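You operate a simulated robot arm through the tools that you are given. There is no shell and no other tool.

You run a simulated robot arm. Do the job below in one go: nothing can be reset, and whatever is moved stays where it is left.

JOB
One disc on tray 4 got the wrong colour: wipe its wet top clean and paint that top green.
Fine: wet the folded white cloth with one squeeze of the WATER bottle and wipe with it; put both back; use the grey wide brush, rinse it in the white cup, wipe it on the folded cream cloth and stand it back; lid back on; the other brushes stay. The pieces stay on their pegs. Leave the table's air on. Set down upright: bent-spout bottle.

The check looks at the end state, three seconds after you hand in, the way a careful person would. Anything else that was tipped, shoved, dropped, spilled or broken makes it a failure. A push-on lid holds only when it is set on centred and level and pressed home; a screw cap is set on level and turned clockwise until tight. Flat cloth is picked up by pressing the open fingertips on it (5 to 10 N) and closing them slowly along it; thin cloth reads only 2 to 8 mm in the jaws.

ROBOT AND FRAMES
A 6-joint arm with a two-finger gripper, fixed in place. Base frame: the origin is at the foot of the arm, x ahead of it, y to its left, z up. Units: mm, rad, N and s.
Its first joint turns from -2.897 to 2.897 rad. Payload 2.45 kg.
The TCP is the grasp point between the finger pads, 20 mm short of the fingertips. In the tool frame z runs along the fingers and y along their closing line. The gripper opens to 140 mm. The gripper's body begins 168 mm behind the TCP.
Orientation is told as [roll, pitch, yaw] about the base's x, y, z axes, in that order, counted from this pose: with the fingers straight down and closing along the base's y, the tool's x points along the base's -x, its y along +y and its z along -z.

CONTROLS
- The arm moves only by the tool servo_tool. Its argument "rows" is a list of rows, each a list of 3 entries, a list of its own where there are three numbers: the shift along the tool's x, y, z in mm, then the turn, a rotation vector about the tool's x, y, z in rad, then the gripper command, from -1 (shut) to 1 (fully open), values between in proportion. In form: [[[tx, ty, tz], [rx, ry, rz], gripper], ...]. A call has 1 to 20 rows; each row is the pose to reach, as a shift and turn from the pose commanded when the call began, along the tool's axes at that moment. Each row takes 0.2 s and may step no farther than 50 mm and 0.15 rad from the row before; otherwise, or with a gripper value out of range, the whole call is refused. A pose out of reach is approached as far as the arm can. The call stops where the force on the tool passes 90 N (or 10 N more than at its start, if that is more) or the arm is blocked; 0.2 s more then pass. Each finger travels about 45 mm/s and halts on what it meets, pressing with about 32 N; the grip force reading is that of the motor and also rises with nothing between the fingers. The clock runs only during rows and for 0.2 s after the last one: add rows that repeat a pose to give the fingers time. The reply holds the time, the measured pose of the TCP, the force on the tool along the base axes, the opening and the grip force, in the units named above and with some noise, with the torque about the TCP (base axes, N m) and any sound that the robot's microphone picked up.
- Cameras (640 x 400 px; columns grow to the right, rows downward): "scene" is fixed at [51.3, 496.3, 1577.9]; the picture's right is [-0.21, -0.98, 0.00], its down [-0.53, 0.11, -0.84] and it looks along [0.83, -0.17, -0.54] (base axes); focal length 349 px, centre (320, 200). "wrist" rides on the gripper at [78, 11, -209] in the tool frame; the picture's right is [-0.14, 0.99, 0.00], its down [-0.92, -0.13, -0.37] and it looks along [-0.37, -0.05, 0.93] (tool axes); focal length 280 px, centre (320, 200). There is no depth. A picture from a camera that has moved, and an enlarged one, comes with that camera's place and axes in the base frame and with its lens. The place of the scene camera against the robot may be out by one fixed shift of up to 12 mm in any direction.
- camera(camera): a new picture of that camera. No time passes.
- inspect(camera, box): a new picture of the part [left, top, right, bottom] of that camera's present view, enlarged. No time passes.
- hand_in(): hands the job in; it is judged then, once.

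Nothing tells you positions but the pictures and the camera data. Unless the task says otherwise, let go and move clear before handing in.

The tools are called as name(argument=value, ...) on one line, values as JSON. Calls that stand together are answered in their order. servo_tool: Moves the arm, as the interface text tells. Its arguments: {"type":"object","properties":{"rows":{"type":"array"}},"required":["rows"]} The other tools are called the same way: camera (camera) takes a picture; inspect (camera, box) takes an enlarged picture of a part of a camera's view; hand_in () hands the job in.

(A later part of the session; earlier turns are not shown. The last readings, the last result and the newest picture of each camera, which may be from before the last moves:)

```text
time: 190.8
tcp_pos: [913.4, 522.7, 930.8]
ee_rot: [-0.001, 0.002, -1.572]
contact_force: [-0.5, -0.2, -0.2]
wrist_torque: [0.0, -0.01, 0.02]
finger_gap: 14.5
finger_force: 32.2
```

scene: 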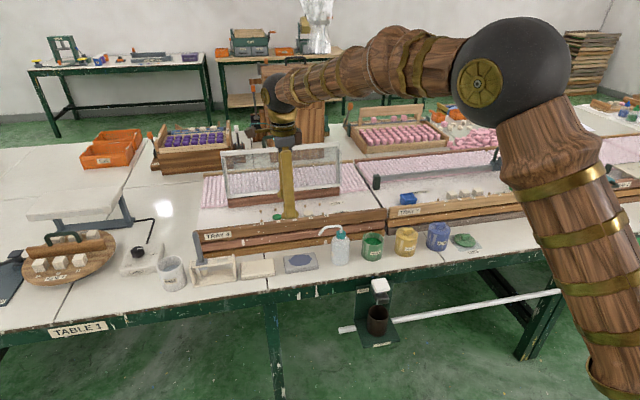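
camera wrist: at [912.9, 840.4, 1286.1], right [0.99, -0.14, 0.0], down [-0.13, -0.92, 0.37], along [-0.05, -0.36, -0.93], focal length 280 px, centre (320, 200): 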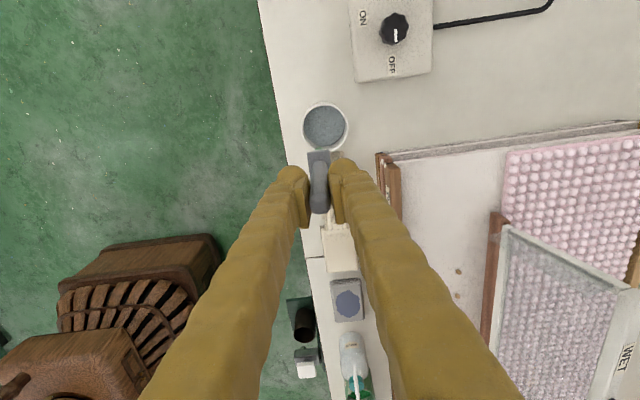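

servo_tool(rows=[[[0, 0, 1], [0, 0, 0], -0.95], [[0, 0, 2], [0, 0, 0], -0.95]])

servo_tool(rows=[[[0, 0, 1], [0, 0, 0], -0.95], [[0, 0, 2], [0, 0, 0], -0.95]])

inspect(camera="scene", box=[220, 220, 300, 280])

```text
time: 191.4
tcp_pos: [912.6, 523.5, 929.4]
ee_rot: [0.001, 0.003, -1.573]
contact_force: [0.2, -0.5, 6.0]
wrist_torque: [0.03, 0.0, -0.04]
finger_gap: 14.7
finger_force: 31.3
```

```text
time: 192.0
tcp_pos: [913.4, 523.0, 928.9]
ee_rot: [0.001, 0.002, -1.573]
contact_force: [-0.5, 1.3, 25.1]
wrist_torque: [0.07, -0.02, 0.04]
finger_gap: 14.3
finger_force: 31.5
```

```text
6.67 times, centred on (260, 250) of scene
camera zoom: at [51.3, 496.3, 1577.9], right [-0.21, -0.98, 0.0], down [-0.53, 0.11, -0.84], along [0.83, -0.17, -0.54], focal length 2328 px, centre (720, -133)
```

zoom: 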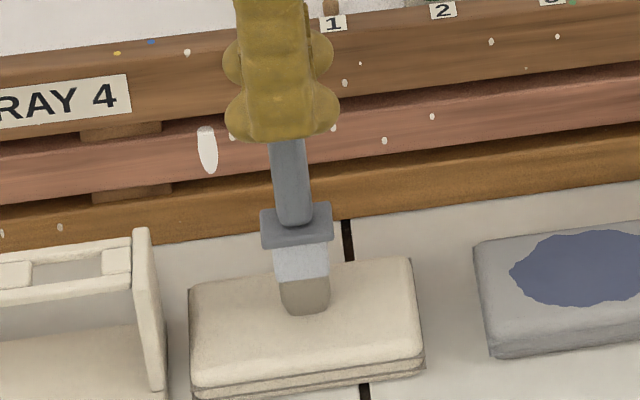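

servo_tool(rows=[[[0, 0, -1.6], [0, 0, 0], -0.95], [[0, 0, -1.6], [0, 0, 0], -0.95]])

servo_tool(rows=[[[4, 0, 0], [0, 0, 0], -0.95], [[8, 0, 0], [0, 0, 0], -0.95], [[12, 0, 0], [0, 0, 0], -0.95]])

inspect(camera="scene", box=[220, 220, 300, 280])

```text
time: 192.6
tcp_pos: [913.0, 523.4, 928.4]
ee_rot: [0.0, 0.002, -1.572]
contact_force: [0.3, 2.7, 22.0]
wrist_torque: [0.29, -0.01, -0.02]
finger_gap: 14.3
finger_force: 32.4
```

```text
time: 193.4
tcp_pos: [913.1, 534.4, 929.0]
ee_rot: [0.0, 0.001, -1.572]
contact_force: [0.0, -3.0, 16.4]
wrist_torque: [-0.41, 0.06, -0.02]
finger_gap: 14.3
finger_force: 32.0
```

```text
6.67 times, centred on (260, 250) of scene
camera zoom: at [51.3, 496.3, 1577.9], right [-0.21, -0.98, 0.0], down [-0.53, 0.11, -0.84], along [0.83, -0.17, -0.54], focal length 2328 px, centre (720, -133)
```

zoom: 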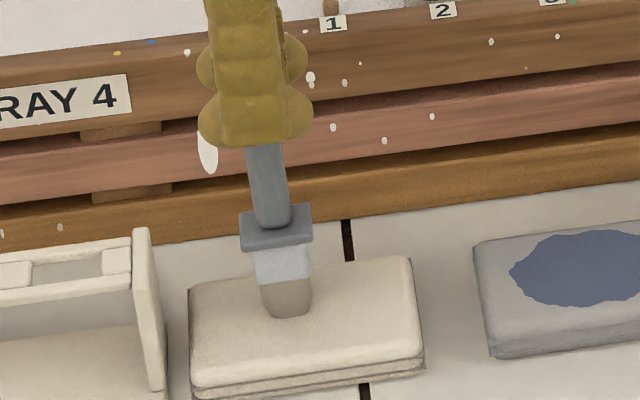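

The cloth stays put while I wipe. I lighten the pressure slightly and make several more strokes.

servo_tool(rows=[[[-4, 0, -1], [0, 0, 0], -0.95], [[-8, 0, -1], [0, 0, 0], -0.95], [[-12, 0, -1], [0, 0, 0], -0.95], [[-16, 0, -1], [0, 0, 0], -0.95], [[-20, 0, -1], [0, 0, 0], -0.95], [[-24, 0, -1], [0, 0, 0], -0.95], [[-20, 3, -1], [0, 0, 0], -0.95], [[-16, 6, -1], [0, 0, 0], -0.95], [[-12, 6, -1], [0, 0, 0], -0.95], [[-8, 3, -1], [0, 0, 0], -0.95], [[-4, -1, -1], [0, 0, 0], -0.95], [[-8, -4, -1], [0, 0, 0], -0.95], [[-12, -6, -1], [0, 0, 0], -0.95], [[-16, -4, -1], [0, 0, 0], -0.95], [[-20, 0, -1], [0, 0, 0], -0.95], [[-16, 0, -1], [0, 0, 0], -0.95], [[-12, 0, -1], [0, 0, 0], -0.95]])

inspect(camera="scene", box=[220, 220, 300, 280])

```text
time: 197.0
tcp_pos: [912.9, 523.8, 930.4]
ee_rot: [0.0, 0.001, -1.573]
contact_force: [-0.2, -0.8, 0.1]
wrist_torque: [-0.03, 0.0, 0.01]
finger_gap: 14.7
finger_force: 32.1
```

```text
6.67 times, centred on (260, 250) of scene
camera zoom: at [51.3, 496.3, 1577.9], right [-0.21, -0.98, 0.0], down [-0.53, 0.11, -0.84], along [0.83, -0.17, -0.54], focal length 2328 px, centre (720, -133)
```

zoom: 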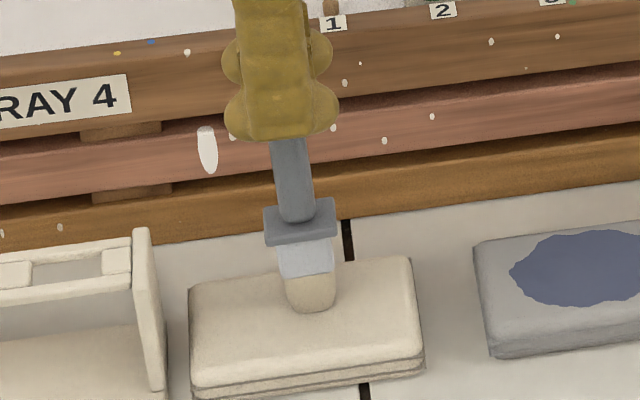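

The bristles are back to their clean cream colour. I raise the brush and check it still hangs straight in the grip.

servo_tool(rows=[[[0, 0, -10], [0, 0, 0], -0.95], [[0, 0, -40], [0, 0, 0], -0.95], [[0, 0, -70], [0, 0, 0], -0.95], [[0, 0, -95], [0, 0, 0], -0.95], [[0, 0, -95], [0, 0, 0], -0.95]])

inspect(camera="scene", box=[220, 180, 300, 260])

inspect(camera="wrist", box=[260, 100, 380, 220])

```text
time: 198.2
tcp_pos: [912.3, 521.6, 1024.2]
ee_rot: [0.0, 0.001, -1.571]
contact_force: [-0.6, 0.7, -0.6]
wrist_torque: [-0.01, 0.06, 0.03]
finger_gap: 14.6
finger_force: 32.3
```

```text
5.00 times, centred on (260, 220) of scene
camera zoom: at [51.3, 496.3, 1577.9], right [-0.21, -0.98, 0.0], down [-0.53, 0.11, -0.84], along [0.83, -0.17, -0.54], focal length 1746 px, centre (620, 100)
```

zoom: 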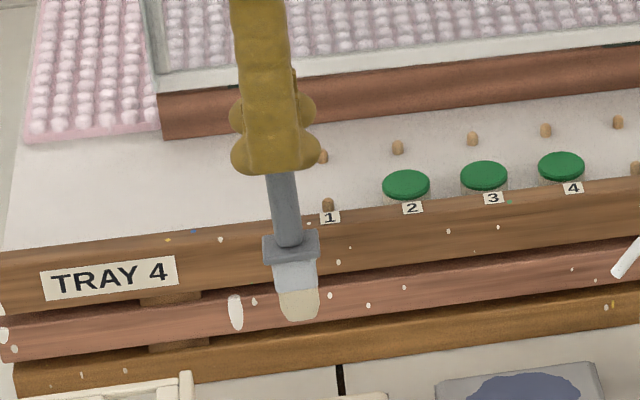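

```text
3.33 times, centred on (320, 160) of wrist
camera zoom: at [923.0, 600.1, 1233.4], right [0.99, -0.14, 0.0], down [-0.13, -0.92, 0.37], along [-0.05, -0.36, -0.93], focal length 935 px, centre (320, 333)
```

zoom: 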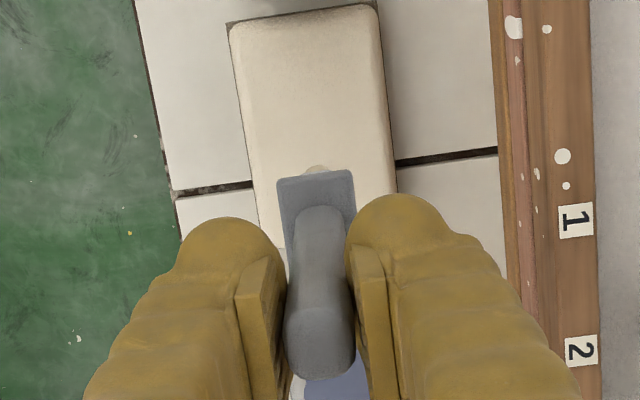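

The brush hangs straight. I carry it back over its slot in the rack and check alignment before lowering.

servo_tool(rows=[[[42, -0.5, 0], [0, 0, 0], -0.95], [[84, -1, 0], [0, 0, 0], -0.95], [[126, -1.5, 0], [0, 0, 0], -0.95], [[168, -1.75, 0], [0, 0, 0], -0.95], [[168, -1.75, 20], [0, 0, 0], -0.95], [[168, -1.75, 20], [0, 0, 0], -0.95]])

inspect(camera="scene", box=[165, 210, 245, 290])

inspect(camera="wrist", box=[270, 90, 370, 190])

```text
time: 199.6
tcp_pos: [910.1, 690.9, 1004.7]
ee_rot: [-0.001, 0.001, -1.572]
contact_force: [0.6, -0.4, -1.3]
wrist_torque: [0.02, -0.01, 0.02]
finger_gap: 14.6
finger_force: 32.3
```

```text
5.00 times, centred on (205, 250) of scene
camera zoom: at [51.3, 496.3, 1577.9], right [-0.21, -0.98, 0.0], down [-0.53, 0.11, -0.84], along [0.83, -0.17, -0.54], focal length 1746 px, centre (895, -50)
```

zoom: 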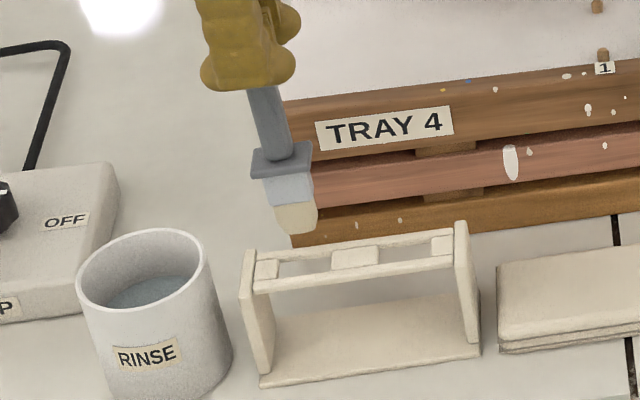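

```text
4.00 times, centred on (320, 140) of wrist
camera zoom: at [921.4, 768.2, 1214.4], right [0.99, -0.14, 0.0], down [-0.13, -0.92, 0.37], along [-0.05, -0.36, -0.93], focal length 1122 px, centre (320, 440)
```

zoom: 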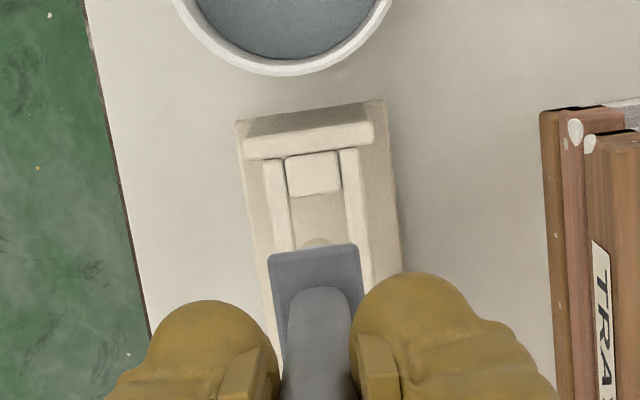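

Alignment over the left slot looks right. I lower slowly in stages, watching the force.

servo_tool(rows=[[[0, 0, 8], [0, 0, 0], -0.95], [[0, 0, 16], [0, 0, 0], -0.95], [[0, 0, 24], [0, 0, 0], -0.95], [[0, 0, 30], [0, 0, 0], -0.95]])

servo_tool(rows=[[[0, 0, 5], [0, 0, 0], -0.95], [[0, 0, 10], [0, 0, 0], -0.95], [[0, 0, 14], [0, 0, 0], -0.95]])

inspect(camera="scene", box=[165, 210, 245, 290])

```text
time: 200.6
tcp_pos: [911.1, 690.2, 973.6]
ee_rot: [0.0, 0.002, -1.572]
contact_force: [0.8, 0.3, 0.0]
wrist_torque: [0.02, 0.01, 0.04]
finger_gap: 14.6
finger_force: 32.2
```

```text
time: 201.4
tcp_pos: [910.8, 689.1, 960.2]
ee_rot: [0.001, 0.002, -1.573]
contact_force: [0.9, 0.2, -0.7]
wrist_torque: [0.0, 0.02, -0.01]
finger_gap: 14.5
finger_force: 31.8
```

```text
5.00 times, centred on (205, 250) of scene
camera zoom: at [51.3, 496.3, 1577.9], right [-0.21, -0.98, 0.0], down [-0.53, 0.11, -0.84], along [0.83, -0.17, -0.54], focal length 1746 px, centre (895, -50)
```

zoom: 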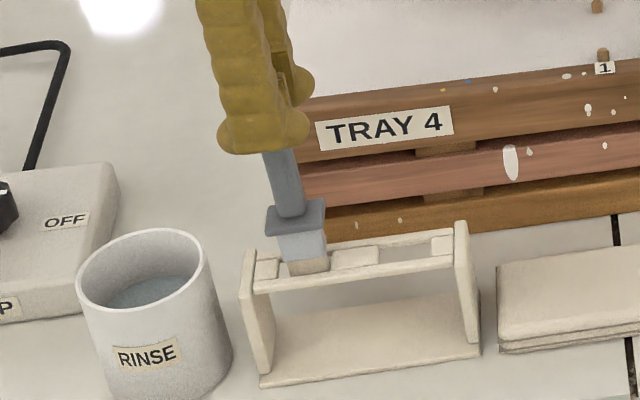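

servo_tool(rows=[[[0, 0, 4], [0, 0, 0], -0.95], [[0, 0, 8], [0, 0, 0], -0.95], [[0, 0, 12], [0, 0, 0], -0.95]])

servo_tool(rows=[[[0, 0, 4], [0, 0, 0], -0.95], [[0, 0, 8], [0, 0, 0], -0.95], [[0, 0, 12], [0, 0, 0], -0.95]])

inspect(camera="scene", box=[165, 210, 245, 290])

```text
time: 202.2
tcp_pos: [911.2, 691.0, 948.5]
ee_rot: [0.001, 0.002, -1.572]
contact_force: [0.3, -0.5, -0.7]
wrist_torque: [0.03, -0.02, 0.03]
finger_gap: 13.9
finger_force: 32.3
```

```text
time: 203.0
tcp_pos: [910.4, 691.9, 937.3]
ee_rot: [-0.001, 0.003, -1.573]
contact_force: [-0.3, -0.3, -0.7]
wrist_torque: [0.05, -0.05, 0.04]
finger_gap: 14.5
finger_force: 32.2
```

```text
5.00 times, centred on (205, 250) of scene
camera zoom: at [51.3, 496.3, 1577.9], right [-0.21, -0.98, 0.0], down [-0.53, 0.11, -0.84], along [0.83, -0.17, -0.54], focal length 1746 px, centre (895, -50)
```

zoom: 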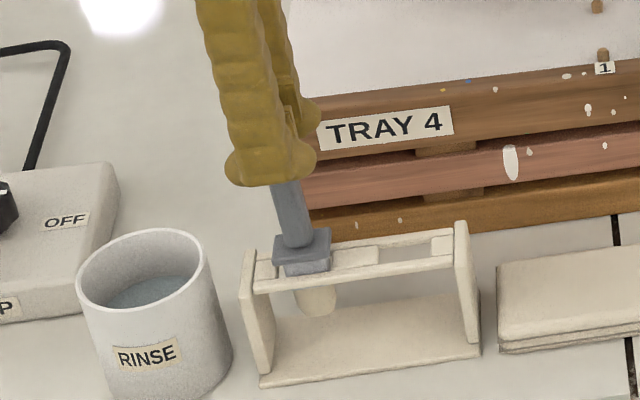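

servo_tool(rows=[[[0, 0, 2], [0, 0, 0], -0.95], [[0, 0, 4], [0, 0, 0], -0.95], [[0, 0, 6], [0, 0, 0], -0.95]])

servo_tool(rows=[[[0, 0, 1], [0, 0, 0], -0.95], [[0, 0, 2], [0, 0, 0], -0.95]])

servo_tool(rows=[[[0, 0, 1], [0, 0, 0], -0.95], [[0, 0, 2], [0, 0, 0], -0.95]])

inspect(camera="scene", box=[165, 210, 245, 290])

```text
time: 203.8
tcp_pos: [910.5, 690.6, 930.0]
ee_rot: [0.0, 0.001, -1.57]
contact_force: [1.1, -0.2, 0.0]
wrist_torque: [0.0, 0.01, -0.01]
finger_gap: 14.3
finger_force: 32.0
```

```text
time: 204.4
tcp_pos: [909.7, 689.7, 929.8]
ee_rot: [0.001, 0.003, -1.573]
contact_force: [1.0, 0.6, -0.6]
wrist_torque: [0.01, -0.05, 0.02]
finger_gap: 14.5
finger_force: 32.0
```

```text
time: 205.0
tcp_pos: [909.6, 690.4, 925.7]
ee_rot: [0.0, 0.001, -1.573]
contact_force: [-0.3, -0.9, 0.7]
wrist_torque: [0.02, 0.02, -0.03]
finger_gap: 14.6
finger_force: 32.1
```

```text
5.00 times, centred on (205, 250) of scene
camera zoom: at [51.3, 496.3, 1577.9], right [-0.21, -0.98, 0.0], down [-0.53, 0.11, -0.84], along [0.83, -0.17, -0.54], focal length 1746 px, centre (895, -50)
```

zoom: 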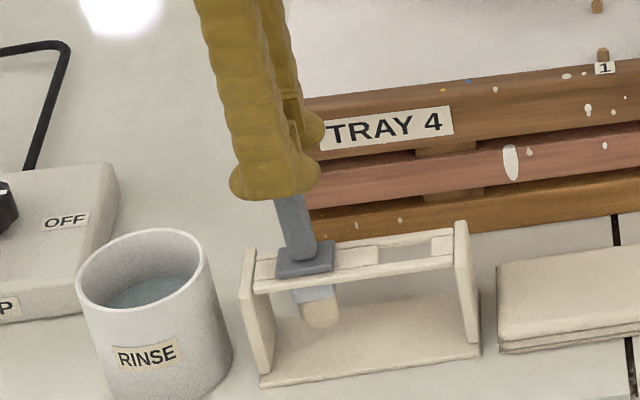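

servo_tool(rows=[[[0, 0, 0.7], [0, 0, 0], -0.95], [[0, 0, 1.4], [0, 0, 0], -0.95]])

servo_tool(rows=[[[0, 0, 0.7], [0, 0, 0], -0.95], [[0, 0, 1.4], [0, 0, 0], -0.95]])

```text
time: 205.6
tcp_pos: [912.0, 690.5, 924.9]
ee_rot: [0.001, 0.001, -1.573]
contact_force: [-1.4, -0.2, 6.7]
wrist_torque: [0.13, 0.04, 0.01]
finger_gap: 14.6
finger_force: 31.7
```

```text
time: 206.2
tcp_pos: [911.4, 690.3, 927.3]
ee_rot: [0.003, 0.001, -1.574]
contact_force: [-0.4, -1.5, 25.0]
wrist_torque: [0.21, 0.03, 0.03]
finger_gap: 14.7
finger_force: 31.7
```

Seated on the rack bars. I ease the pressure off, open the fingers slowly and rise.

servo_tool(rows=[[[0, 0, -1], [0, 0, 0], -0.95], [[0, 0, -1.6], [0, 0, 0], -0.95], [[0, 0, -1.6], [0, 0, 0], -0.75], [[0, 0, -1.6], [0, 0, 0], -0.6], [[0, 0, -1.6], [0, 0, 0], -0.4], [[0, 0, -1.6], [0, 0, 0], -0.2], [[0, 0, -1.6], [0, 0, 0], -0.14], [[0, 0, -20], [0, 0, 0], -0.14], [[0, 0, -60], [0, 0, 0], -0.14], [[0, 0, -95], [0, 0, 0], -0.14], [[0, 0, -95], [0, 0, 0], -0.14]])

inspect(camera="scene", box=[165, 200, 265, 290])

inspect(camera="wrist", box=[250, 60, 390, 220])

```text
time: 208.6
tcp_pos: [910.2, 689.8, 1020.8]
ee_rot: [0.0, 0.001, -1.573]
contact_force: [-0.1, 0.9, -0.1]
wrist_torque: [0.0, 0.01, 0.04]
finger_gap: 60.1
finger_force: 0.1
```

```text
4.44 times, centred on (215, 245) of scene
camera zoom: at [51.3, 496.3, 1577.9], right [-0.21, -0.98, 0.0], down [-0.53, 0.11, -0.84], along [0.83, -0.17, -0.54], focal length 1552 px, centre (787, 0)
```

zoom: 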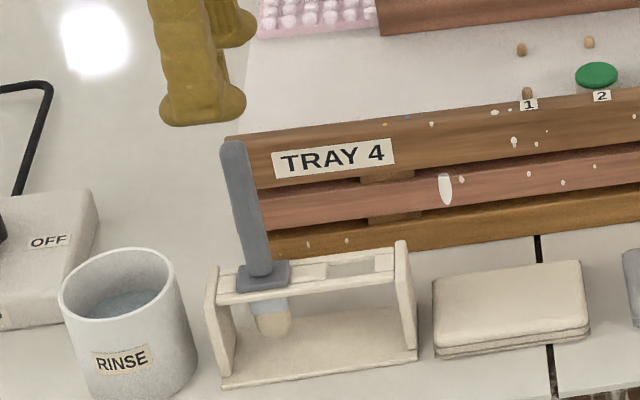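

```text
2.50 times, centred on (320, 140) of wrist
camera zoom: at [920.7, 767.9, 1229.3], right [0.99, -0.14, 0.0], down [-0.13, -0.92, 0.37], along [-0.05, -0.36, -0.93], focal length 701 px, centre (320, 350)
```

zoom: 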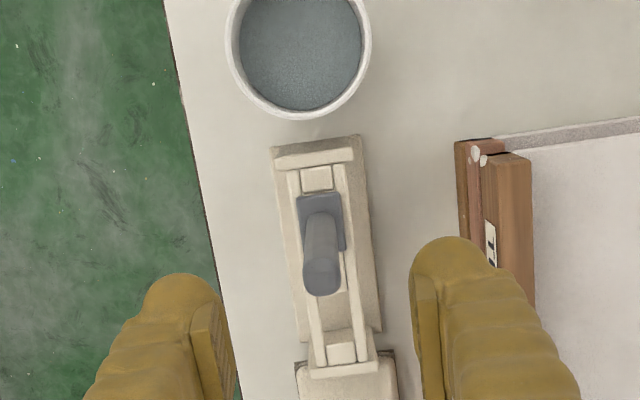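

The brush stands upright in its slot. Now the lid: I travel over to the LIDS pad and look at it from above.

servo_tool(rows=[[[-46, 0, 0], [0, 0, 0], -0.14], [[-92, 0, 0], [0, 0, 0], -0.14], [[-138, 0, 0], [0, 0, 0], -0.14], [[-184, 0, 0], [0, 0, 0], -0.14], [[-230, 0, 0], [0, 0, 0], -0.14], [[-276, 0, 0], [0, 0, 0], -0.14], [[-322, 0, 0], [0, 0, 0], -0.14], [[-368, 0, 0], [0, 0, 0], -0.14], [[-414, 0, 0], [0, 0, 0], -0.14], [[-460, 0, 0], [0, 0, 0], -0.14], [[-506, 0, 0], [0, 0, 0], -0.14], [[-552, 0, 0], [0, 0, 0], -0.14], [[-598, 0, 0], [0, 0, 0], -0.14], [[-644, 0, 0], [0, 0, 0], -0.14], [[-690, 0, 0], [0, 0, 0], -0.14], [[-736, 0, 0], [0, 0, 0], -0.14], [[-782, 0, 0], [0, 0, 0], -0.14], [[-828, 0, 0], [0, 0, 0], -0.14], [[-870, 0, 0], [0, 0, 0], -0.14], [[-870, 0, 0], [0, 0, 0], -0.14]])

camera(camera="wrist")

camera(camera="scene")

```text
time: 212.8
tcp_pos: [908.4, -180.8, 1017.8]
ee_rot: [0.002, 0.001, -1.57]
contact_force: [-0.4, 0.7, 0.3]
wrist_torque: [0.0, 0.0, 0.02]
finger_gap: 60.0
finger_force: 0.0
```

```text
taken
camera wrist: at [918.6, -102.8, 1226.7], right [0.99, -0.14, 0.0], down [-0.13, -0.92, 0.37], along [-0.05, -0.36, -0.93], focal length 280 px, centre (320, 200)
```

wrist: 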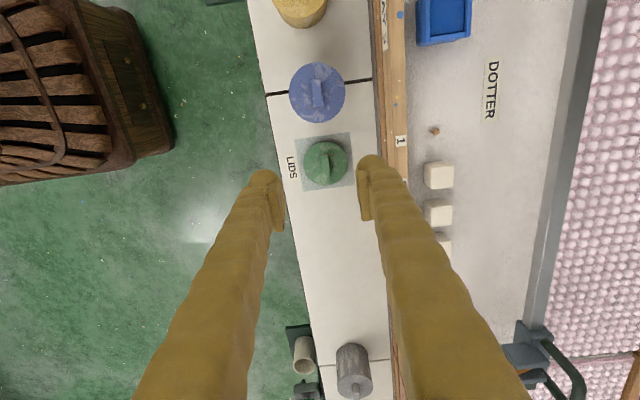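

```text
taken
```

scene: 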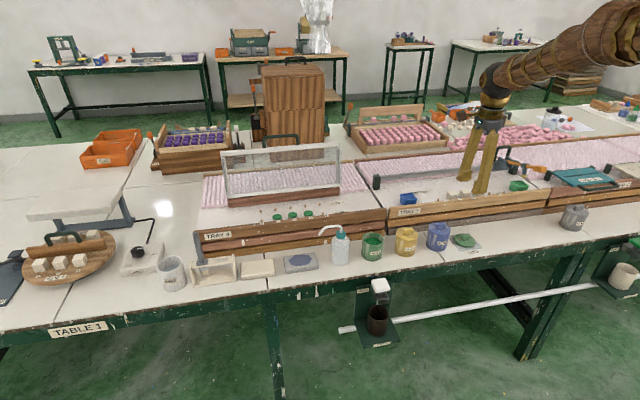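

inspect(camera="wrist", box=[270, 110, 390, 210])

inspect(camera="scene", box=[420, 210, 510, 270])

```text
4.00 times, centred on (330, 160) of wrist
camera zoom: at [918.6, -102.8, 1226.7], right [0.99, -0.14, 0.0], down [-0.13, -0.92, 0.37], along [-0.05, -0.36, -0.93], focal length 1122 px, centre (280, 360)
```

zoom: 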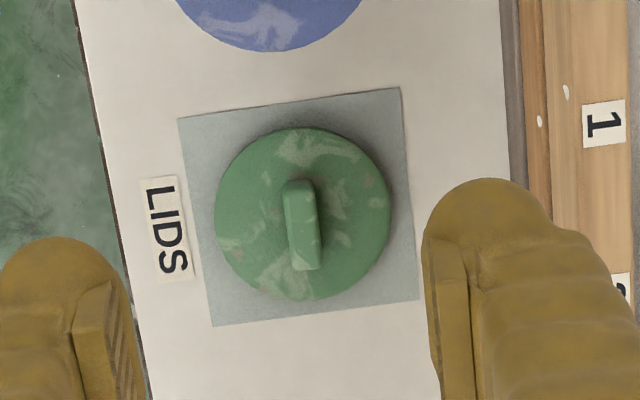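

```text
6.67 times, centred on (465, 240) of scene
camera zoom: at [51.3, 496.3, 1577.9], right [-0.21, -0.98, 0.0], down [-0.53, 0.11, -0.84], along [0.83, -0.17, -0.54], focal length 2328 px, centre (-647, -67)
```

zoom: 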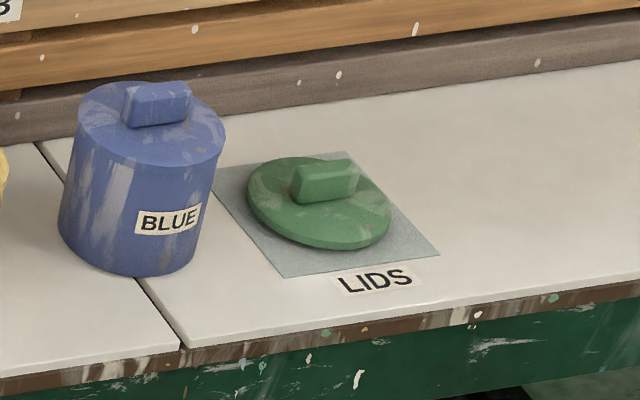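

The lid's knob is a block elongated along y, so closing along x suits it. Its centre is at about (912, −222). I move over it and descend partway to refine.

servo_tool(rows=[[[-21, 2, 0], [0, 0, 0], -0.14], [[-42, 3.7, 0], [0, 0, 0], -0.14], [[-42, 3.7, 45], [0, 0, 0], -0.14], [[-42, 3.7, 90], [0, 0, 0], -0.2], [[-42, 3.7, 135], [0, 0, 0], -0.3], [[-42, 3.7, 175], [0, 0, 0], -0.4], [[-42, 3.7, 175], [0, 0, 0], -0.4]])

inspect(camera="wrist", box=[240, 120, 400, 240])

inspect(camera="scene", box=[420, 190, 510, 270])

```text
time: 214.4
tcp_pos: [913.3, -222.4, 840.5]
ee_rot: [0.0, 0.001, -1.572]
contact_force: [0.7, -0.5, -0.7]
wrist_torque: [0.03, 0.0, 0.0]
finger_gap: 42.0
finger_force: 0.2
```

```text
3.33 times, centred on (320, 180) of wrist
camera zoom: at [923.6, -144.0, 1050.0], right [0.99, -0.14, 0.0], down [-0.13, -0.92, 0.37], along [-0.05, -0.36, -0.93], focal length 935 px, centre (320, 267)
```

zoom: 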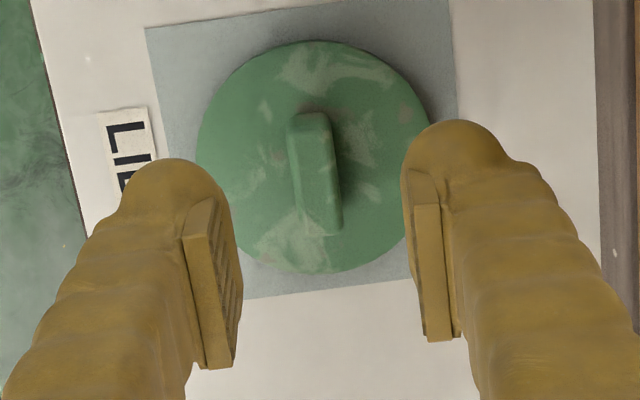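

```text
5.00 times, centred on (465, 230) of scene
camera zoom: at [51.3, 496.3, 1577.9], right [-0.21, -0.98, 0.0], down [-0.53, 0.11, -0.84], along [0.83, -0.17, -0.54], focal length 1746 px, centre (-405, 50)
```

zoom: 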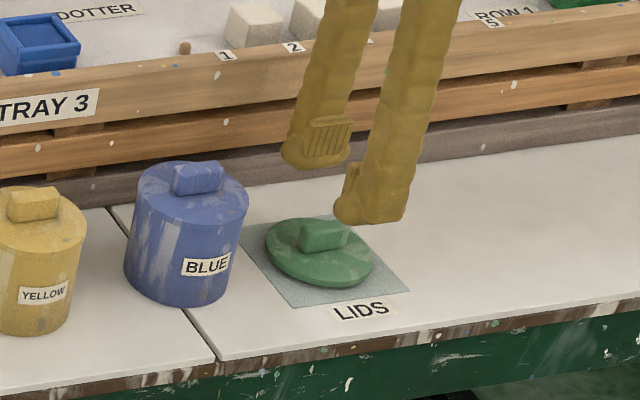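

servo_tool(rows=[[[1, -1.3, 15], [0, 0, 0], -0.4], [[1, -1.3, 30], [0, 0, 0], -0.4], [[1, -1.3, 40], [0, 0, 0], -0.4], [[1, -1.3, 44], [0, 0, 0], -0.4]])

servo_tool(rows=[[[0, 0, 1.5], [0, 0, 0], -0.4], [[0, 0, 3], [0, 0, 0], -0.4]])

inspect(camera="scene", box=[430, 210, 500, 265])

inspect(camera="wrist", box=[240, 120, 400, 240])

```text
time: 215.4
tcp_pos: [912.7, -221.1, 797.2]
ee_rot: [0.0, 0.002, -1.572]
contact_force: [-0.4, 0.3, 0.1]
wrist_torque: [0.03, -0.01, 0.0]
finger_gap: 42.1
finger_force: 0.0
```

```text
time: 216.0
tcp_pos: [913.0, -220.3, 795.3]
ee_rot: [0.001, 0.0, -1.572]
contact_force: [0.2, 0.1, 0.3]
wrist_torque: [-0.01, -0.03, 0.0]
finger_gap: 41.5
finger_force: 0.1
```

```text
7.27 times, centred on (465, 238) of scene
camera zoom: at [51.3, 496.3, 1577.9], right [-0.21, -0.98, 0.0], down [-0.53, 0.11, -0.84], along [0.83, -0.17, -0.54], focal length 2540 px, centre (-734, -73)
```

zoom: 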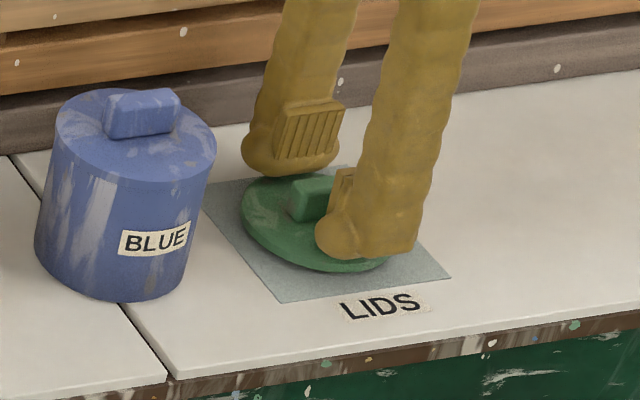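

```text
3.33 times, centred on (320, 180) of wrist
camera zoom: at [923.3, -142.2, 1004.3], right [0.99, -0.14, 0.0], down [-0.13, -0.92, 0.37], along [-0.05, -0.36, -0.93], focal length 935 px, centre (320, 267)
```

zoom: 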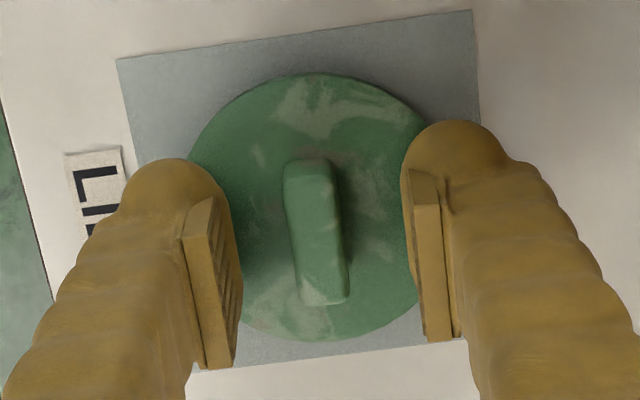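

servo_tool(rows=[[[0, 0, 1], [0, 0, 0], -0.4], [[0, 0, 2], [0, 0, 0], -0.4]])

servo_tool(rows=[[[0, 0, 1], [0, 0, 0], -0.4], [[0, 0, 2], [0, 0, 0], -0.4]])

servo_tool(rows=[[[0, 0, 1], [0, 0, 0], -0.4]])

```text
time: 216.6
tcp_pos: [912.1, -220.8, 792.8]
ee_rot: [0.0, 0.003, -1.573]
contact_force: [0.5, 1.5, 0.3]
wrist_torque: [0.02, 0.0, 0.0]
finger_gap: 42.0
finger_force: 0.1
```

```text
time: 217.2
tcp_pos: [913.4, -221.1, 792.4]
ee_rot: [0.002, 0.001, -1.572]
contact_force: [-0.9, 0.5, 4.5]
wrist_torque: [0.02, 0.07, -0.01]
finger_gap: 42.3
finger_force: 0.1
```

```text
time: 217.6
tcp_pos: [912.5, -220.3, 792.2]
ee_rot: [-0.001, 0.004, -1.573]
contact_force: [-0.2, -2.0, 12.8]
wrist_torque: [-0.05, 0.02, 0.0]
finger_gap: 41.8
finger_force: 0.0
```

Fingertips touch the lid top at TCP z≈792. I rise 1.5 mm and close on the knob.

servo_tool(rows=[[[0, 0, -1.5], [0, 0, 0], -0.4], [[0, 0, -2], [0, 0, 0], -0.55], [[0, 0, -2], [0, 0, 0], -0.7], [[0, 0, -2], [0, 0, 0], -0.85], [[0, 0, -2], [0, 0, 0], -0.95], [[0, 0, -2], [0, 0, 0], -0.95], [[0, 0, -2], [0, 0, 0], -0.95]])

inspect(camera="wrist", box=[240, 120, 400, 240])

```text
time: 219.2
tcp_pos: [912.7, -220.6, 792.7]
ee_rot: [0.0, 0.002, -1.573]
contact_force: [-0.4, 0.0, -0.7]
wrist_torque: [0.0, 0.01, -0.01]
finger_gap: 11.2
finger_force: 32.0
```

```text
3.33 times, centred on (320, 180) of wrist
camera zoom: at [923.0, -142.2, 1002.1], right [0.99, -0.14, 0.0], down [-0.13, -0.92, 0.37], along [-0.05, -0.36, -0.93], focal length 935 px, centre (320, 267)
```

zoom: 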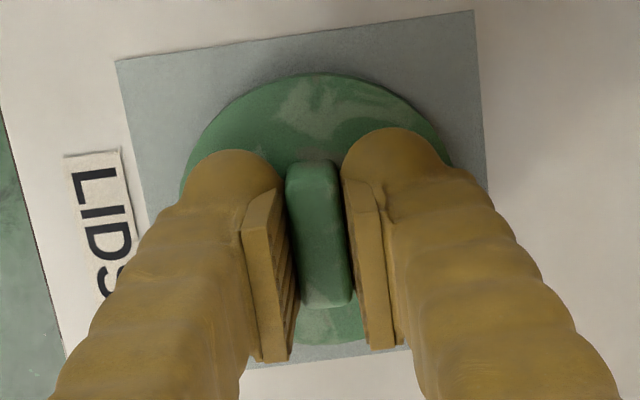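

The knob is held, centred. I lift the lid high enough to clear the other pots and stop just short of the green pot to measure its centre from straight above.

servo_tool(rows=[[[0, 0, -5], [0, 0, 0], -0.95], [[0, 0, -30], [0, 0, 0], -0.95], [[0, 0, -75], [0, 0, 0], -0.95], [[0, 0, -120], [0, 0, 0], -0.95], [[0, 0, -145], [0, 0, 0], -0.95], [[46, 0, -145], [0, 0, 0], -0.95], [[92, 0, -145], [0, 0, 0], -0.95], [[138, 0, -145], [0, 0, 0], -0.95], [[184, 0, -145], [0, 0, 0], -0.95], [[230, 0, -145], [0, 0, 0], -0.95], [[278, 0, -145], [0, 0, 0], -0.95], [[278, 0, -145], [0, 0, 0], -0.95]])

camera(camera="wrist")

inspect(camera="scene", box=[350, 180, 470, 270])

```text
time: 221.8
tcp_pos: [911.6, 58.9, 937.7]
ee_rot: [0.0, 0.003, -1.572]
contact_force: [0.6, 0.8, -0.6]
wrist_torque: [0.01, -0.03, 0.03]
finger_gap: 11.5
finger_force: 32.0
```

```text
taken
camera wrist: at [922.7, 136.9, 1146.5], right [0.99, -0.14, 0.0], down [-0.13, -0.92, 0.37], along [-0.05, -0.36, -0.93], focal length 280 px, centre (320, 200)
```

wrist: 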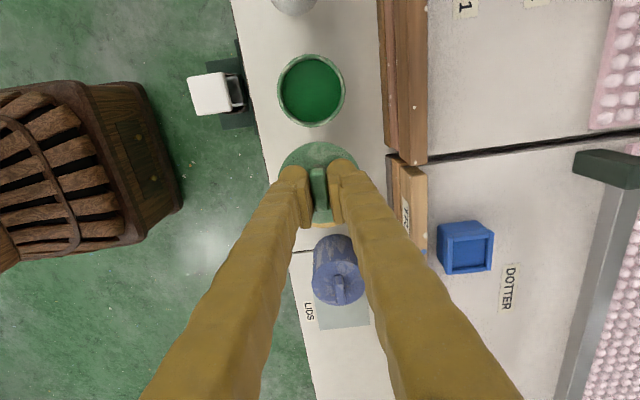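

```text
4.44 times, centred on (410, 225) of scene
camera zoom: at [51.3, 496.3, 1577.9], right [-0.21, -0.98, 0.0], down [-0.53, 0.11, -0.84], along [0.83, -0.17, -0.54], focal length 1552 px, centre (-80, 89)
```

zoom: 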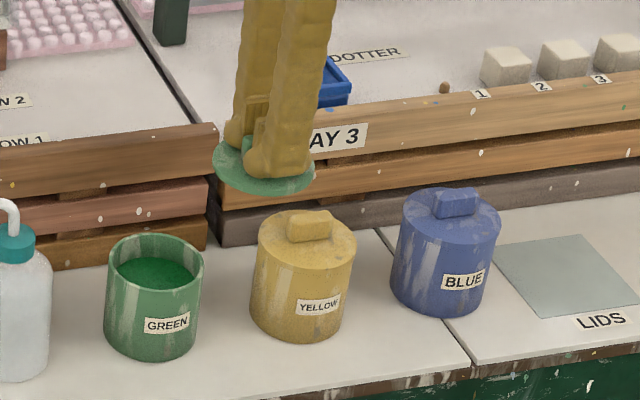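

inspect(camera="wrist", box=[260, 40, 360, 140])

```text
4.00 times, centred on (310, 90) of wrist
camera zoom: at [922.7, 136.9, 1146.5], right [0.99, -0.14, 0.0], down [-0.13, -0.92, 0.37], along [-0.05, -0.36, -0.93], focal length 1122 px, centre (360, 640)
```

zoom: 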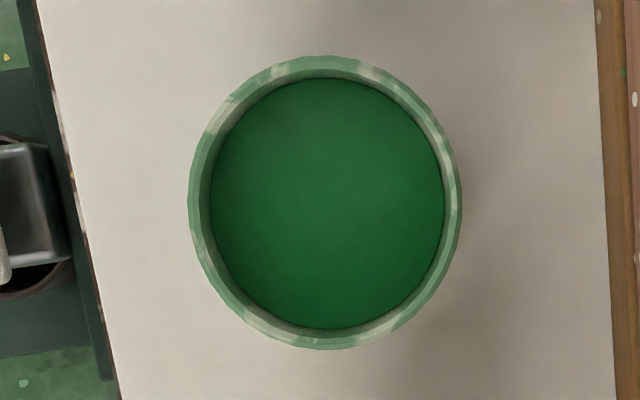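

inspect(camera="wrist", box=[260, 120, 380, 240])

```text
3.33 times, centred on (320, 180) of wrist
camera zoom: at [922.7, 136.9, 1146.5], right [0.99, -0.14, 0.0], down [-0.13, -0.92, 0.37], along [-0.05, -0.36, -0.93], focal length 935 px, centre (320, 267)
```

zoom: 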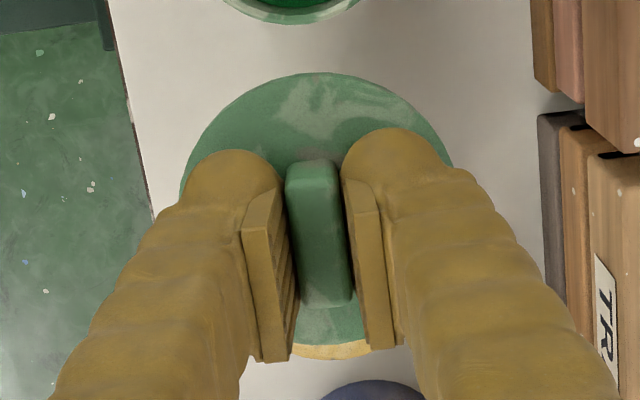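

The pot centre is 73.8 mm in +y and 1.4 mm in +x from the TCP, and the lid is centred on the TCP within 1 mm. I move over the pot and lower to just above the rim.

servo_tool(rows=[[[37, 0.5, 0], [0, 0, 0], -0.95], [[74.8, 0.9, 0], [0, 0, 0], -0.95], [[74.8, 0.9, 20], [0, 0, 0], -0.95], [[74.8, 0.9, 40], [0, 0, 0], -0.95], [[74.8, 0.9, 58], [0, 0, 0], -0.95], [[74.8, 0.9, 58], [0, 0, 0], -0.95]])

inspect(camera="scene", box=[340, 200, 420, 270])

inspect(camera="wrist", box=[260, 120, 380, 240])

```text
time: 223.2
tcp_pos: [912.4, 131.5, 877.6]
ee_rot: [-0.002, 0.001, -1.573]
contact_force: [0.9, 0.7, 0.1]
wrist_torque: [0.01, 0.02, 0.0]
finger_gap: 11.2
finger_force: 32.1
```

```text
5.71 times, centred on (380, 235) of scene
camera zoom: at [51.3, 496.3, 1577.9], right [-0.21, -0.98, 0.0], down [-0.53, 0.11, -0.84], along [0.83, -0.17, -0.54], focal length 1996 px, centre (-23, 0)
```

zoom: 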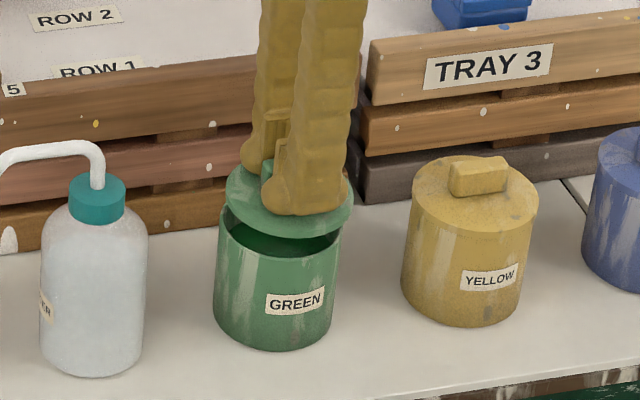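

```text
3.33 times, centred on (320, 180) of wrist
camera zoom: at [922.9, 209.3, 1087.0], right [0.99, -0.14, 0.0], down [-0.13, -0.92, 0.37], along [-0.05, -0.36, -0.93], focal length 935 px, centre (320, 267)
```

zoom: 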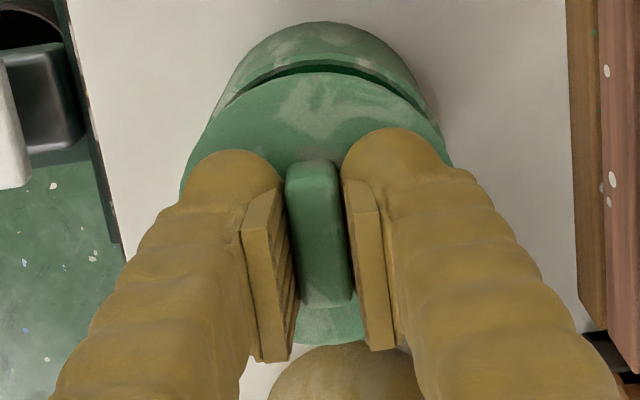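

inspect(camera="scene", box=[355, 215, 405, 265])

```text
8.00 times, centred on (380, 240) of scene
camera zoom: at [51.3, 496.3, 1577.9], right [-0.21, -0.98, 0.0], down [-0.53, 0.11, -0.84], along [0.83, -0.17, -0.54], focal length 2794 px, centre (-160, -120)
```

zoom: 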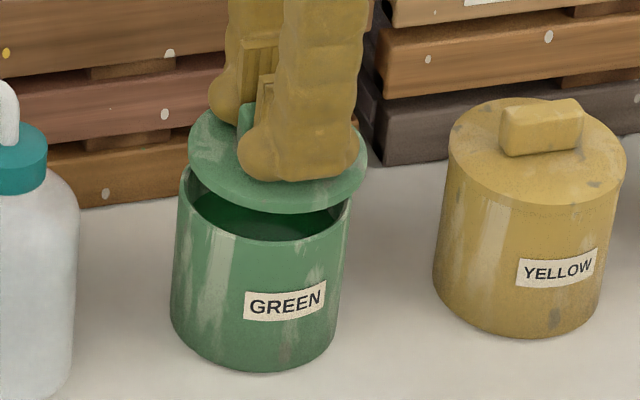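

inspect(camera="wrist", box=[285, 118, 355, 168])

```text
8.00 times, centred on (320, 143) of wrist
camera zoom: at [922.9, 209.3, 1087.0], right [0.99, -0.14, 0.0], down [-0.13, -0.92, 0.37], along [-0.05, -0.36, -0.93], focal length 2243 px, centre (320, 656)
```

zoom: 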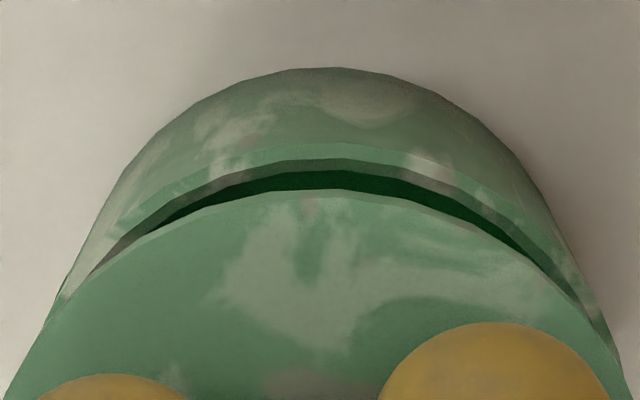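

The lid looks 2–3 mm too far in −y relative to the pot, so I shift +2.8 mm in y and lower to just above the rim to compare edges.

servo_tool(rows=[[[2.8, 0, 0], [0, 0, 0], -0.95], [[2.8, 0, 5], [0, 0, 0], -0.95], [[2.8, 0, 9], [0, 0, 0], -0.95], [[2.8, 0, 9], [0, 0, 0], -0.95]])

inspect(camera="scene", box=[355, 215, 405, 265])

inspect(camera="wrist", box=[285, 118, 355, 168])

```text
time: 224.2
tcp_pos: [914.4, 135.3, 869.6]
ee_rot: [0.0, 0.002, -1.573]
contact_force: [-0.1, 0.1, -0.4]
wrist_torque: [0.01, 0.01, -0.01]
finger_gap: 11.4
finger_force: 32.4
```

```text
8.00 times, centred on (380, 240) of scene
camera zoom: at [51.3, 496.3, 1577.9], right [-0.21, -0.98, 0.0], down [-0.53, 0.11, -0.84], along [0.83, -0.17, -0.54], focal length 2794 px, centre (-160, -120)
```

zoom: 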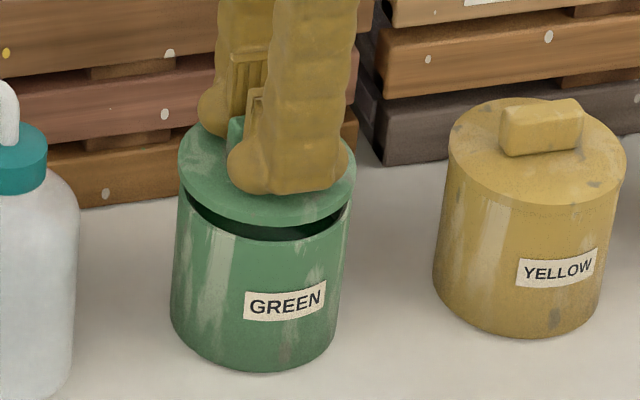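

```text
8.00 times, centred on (320, 143) of wrist
camera zoom: at [923.7, 213.1, 1080.1], right [0.99, -0.14, 0.0], down [-0.13, -0.92, 0.37], along [-0.05, -0.36, -0.93], focal length 2243 px, centre (320, 656)
```

zoom: 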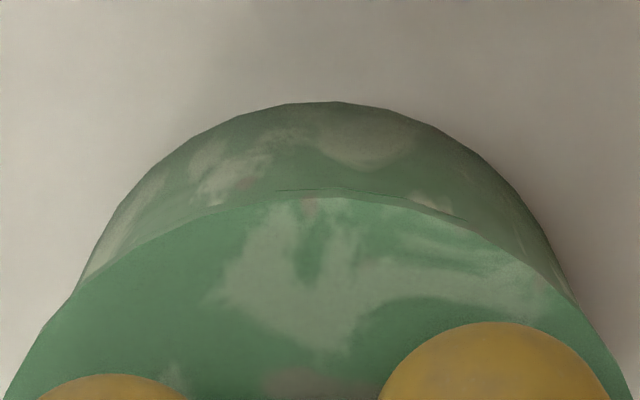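

In the scene view the lid is now centred on the pot side to side. I lower in 1 mm steps and feel for the rim.

servo_tool(rows=[[[0, 0, 1], [0, 0, 0], -0.95], [[0, 0, 2], [0, 0, 0], -0.95]])

servo_tool(rows=[[[0, 0, 1], [0, 0, 0], -0.95], [[0, 0, 2], [0, 0, 0], -0.95]])

servo_tool(rows=[[[0, 0, 1], [0, 0, 0], -0.95], [[0, 0, 2], [0, 0, 0], -0.95]])

inspect(camera="scene", box=[355, 215, 405, 265])

```text
time: 224.8
tcp_pos: [913.0, 135.6, 868.1]
ee_rot: [0.0, 0.001, -1.573]
contact_force: [0.1, 0.3, -1.0]
wrist_torque: [-0.02, 0.01, 0.03]
finger_gap: 11.6
finger_force: 31.6
```

```text
time: 225.4
tcp_pos: [913.9, 135.3, 866.1]
ee_rot: [0.001, 0.001, -1.572]
contact_force: [-0.2, -0.1, 0.4]
wrist_torque: [-0.01, -0.03, 0.0]
finger_gap: 11.1
finger_force: 32.1
```

```text
time: 226.0
tcp_pos: [914.3, 135.0, 864.9]
ee_rot: [0.001, 0.003, -1.574]
contact_force: [-0.1, -0.5, -0.2]
wrist_torque: [-0.02, -0.03, 0.03]
finger_gap: 11.4
finger_force: 32.7
```

```text
8.00 times, centred on (380, 240) of scene
camera zoom: at [51.3, 496.3, 1577.9], right [-0.21, -0.98, 0.0], down [-0.53, 0.11, -0.84], along [0.83, -0.17, -0.54], focal length 2794 px, centre (-160, -120)
```

zoom: 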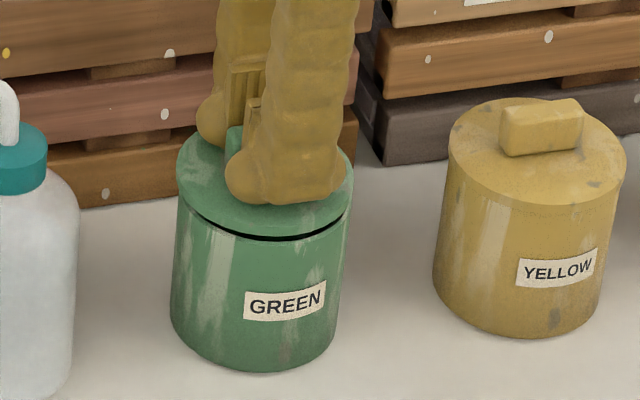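

servo_tool(rows=[[[0, 0, 1], [0, 0, 0], -0.95], [[0, 0, 2], [0, 0, 0], -0.95]])

servo_tool(rows=[[[0, 0, 1], [0, 0, 0], -0.95], [[0, 0, 2], [0, 0, 0], -0.95]])

inspect(camera="scene", box=[355, 215, 405, 265])

inspect(camera="wrist", box=[260, 120, 380, 240])

```text
time: 226.6
tcp_pos: [914.1, 135.5, 862.7]
ee_rot: [0.0, -0.001, -1.571]
contact_force: [0.5, 0.0, -0.1]
wrist_torque: [-0.01, 0.02, 0.01]
finger_gap: 11.4
finger_force: 31.9
```

```text
time: 227.2
tcp_pos: [914.0, 135.3, 861.2]
ee_rot: [-0.001, 0.001, -1.572]
contact_force: [-0.9, -0.2, -1.0]
wrist_torque: [-0.01, -0.03, 0.0]
finger_gap: 11.3
finger_force: 32.6
```

```text
8.00 times, centred on (380, 240) of scene
camera zoom: at [51.3, 496.3, 1577.9], right [-0.21, -0.98, 0.0], down [-0.53, 0.11, -0.84], along [0.83, -0.17, -0.54], focal length 2794 px, centre (-160, -120)
```

zoom: 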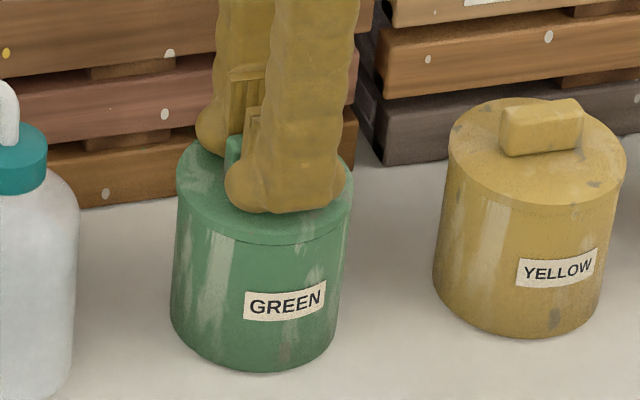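

```text
3.33 times, centred on (320, 180) of wrist
camera zoom: at [923.9, 213.1, 1070.4], right [0.99, -0.14, 0.0], down [-0.13, -0.92, 0.37], along [-0.05, -0.36, -0.93], focal length 935 px, centre (320, 267)
```

zoom: 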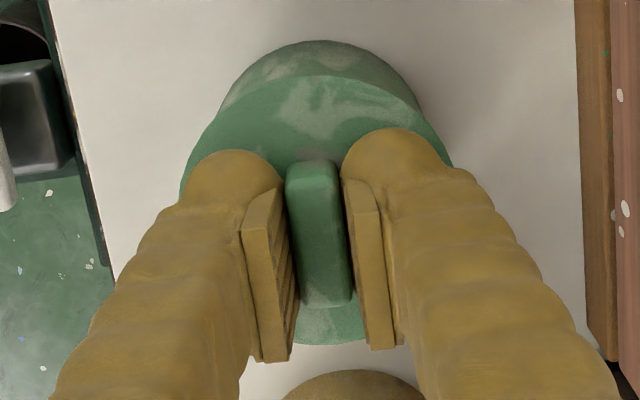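

servo_tool(rows=[[[0, 0, 0.7], [0, 0, 0], -0.95], [[0, 0, 1.4], [0, 0, 0], -0.95]])

servo_tool(rows=[[[0, 0, 0.7], [0, 0, 0], -0.95], [[0, 0, 1.4], [0, 0, 0], -0.95]])

servo_tool(rows=[[[0, 0, 0.7], [0, 0, 0], -0.95], [[0, 0, 1.4], [0, 0, 0], -0.95]])

```text
time: 227.8
tcp_pos: [913.1, 134.6, 859.1]
ee_rot: [0.001, 0.003, -1.572]
contact_force: [0.1, -0.5, -0.3]
wrist_torque: [0.06, -0.02, -0.01]
finger_gap: 11.6
finger_force: 31.9
```

```text
time: 228.4
tcp_pos: [913.4, 134.6, 858.4]
ee_rot: [0.0, 0.001, -1.573]
contact_force: [-3.1, -0.2, 15.0]
wrist_torque: [0.17, 0.04, 0.04]
finger_gap: 11.5
finger_force: 32.2
```

```text
time: 229.0
tcp_pos: [913.0, 135.1, 857.9]
ee_rot: [0.001, 0.003, -1.573]
contact_force: [-2.5, 0.5, 41.1]
wrist_torque: [0.02, 0.01, 0.0]
finger_gap: 11.2
finger_force: 31.6
```

Contact at TCP z≈858.5 with 41 N and almost no torque, so it sits level. I look before pressing it home.

inspect(camera="scene", box=[360, 220, 400, 260])

inspect(camera="scene", box=[388, 220, 428, 260])

```text
10.00 times, centred on (380, 240) of scene
camera zoom: at [51.3, 496.3, 1577.9], right [-0.21, -0.98, 0.0], down [-0.53, 0.11, -0.84], along [0.83, -0.17, -0.54], focal length 3492 px, centre (-280, -200)
```

zoom: 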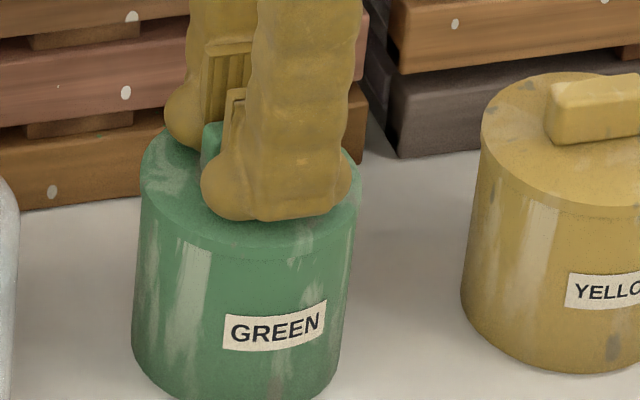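

```text
10.00 times, centred on (408, 240) of scene
camera zoom: at [51.3, 496.3, 1577.9], right [-0.21, -0.98, 0.0], down [-0.53, 0.11, -0.84], along [0.83, -0.17, -0.54], focal length 3492 px, centre (-560, -200)
```

zoom: 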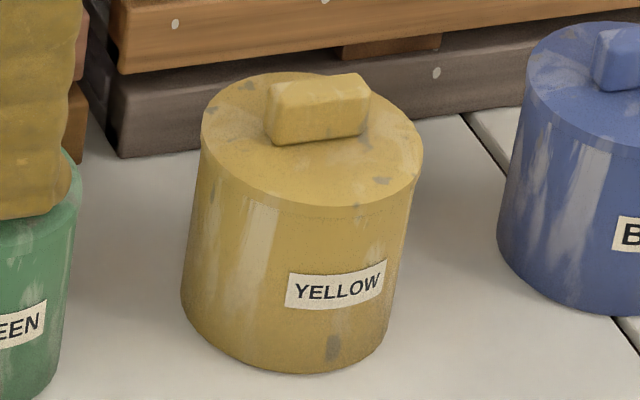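

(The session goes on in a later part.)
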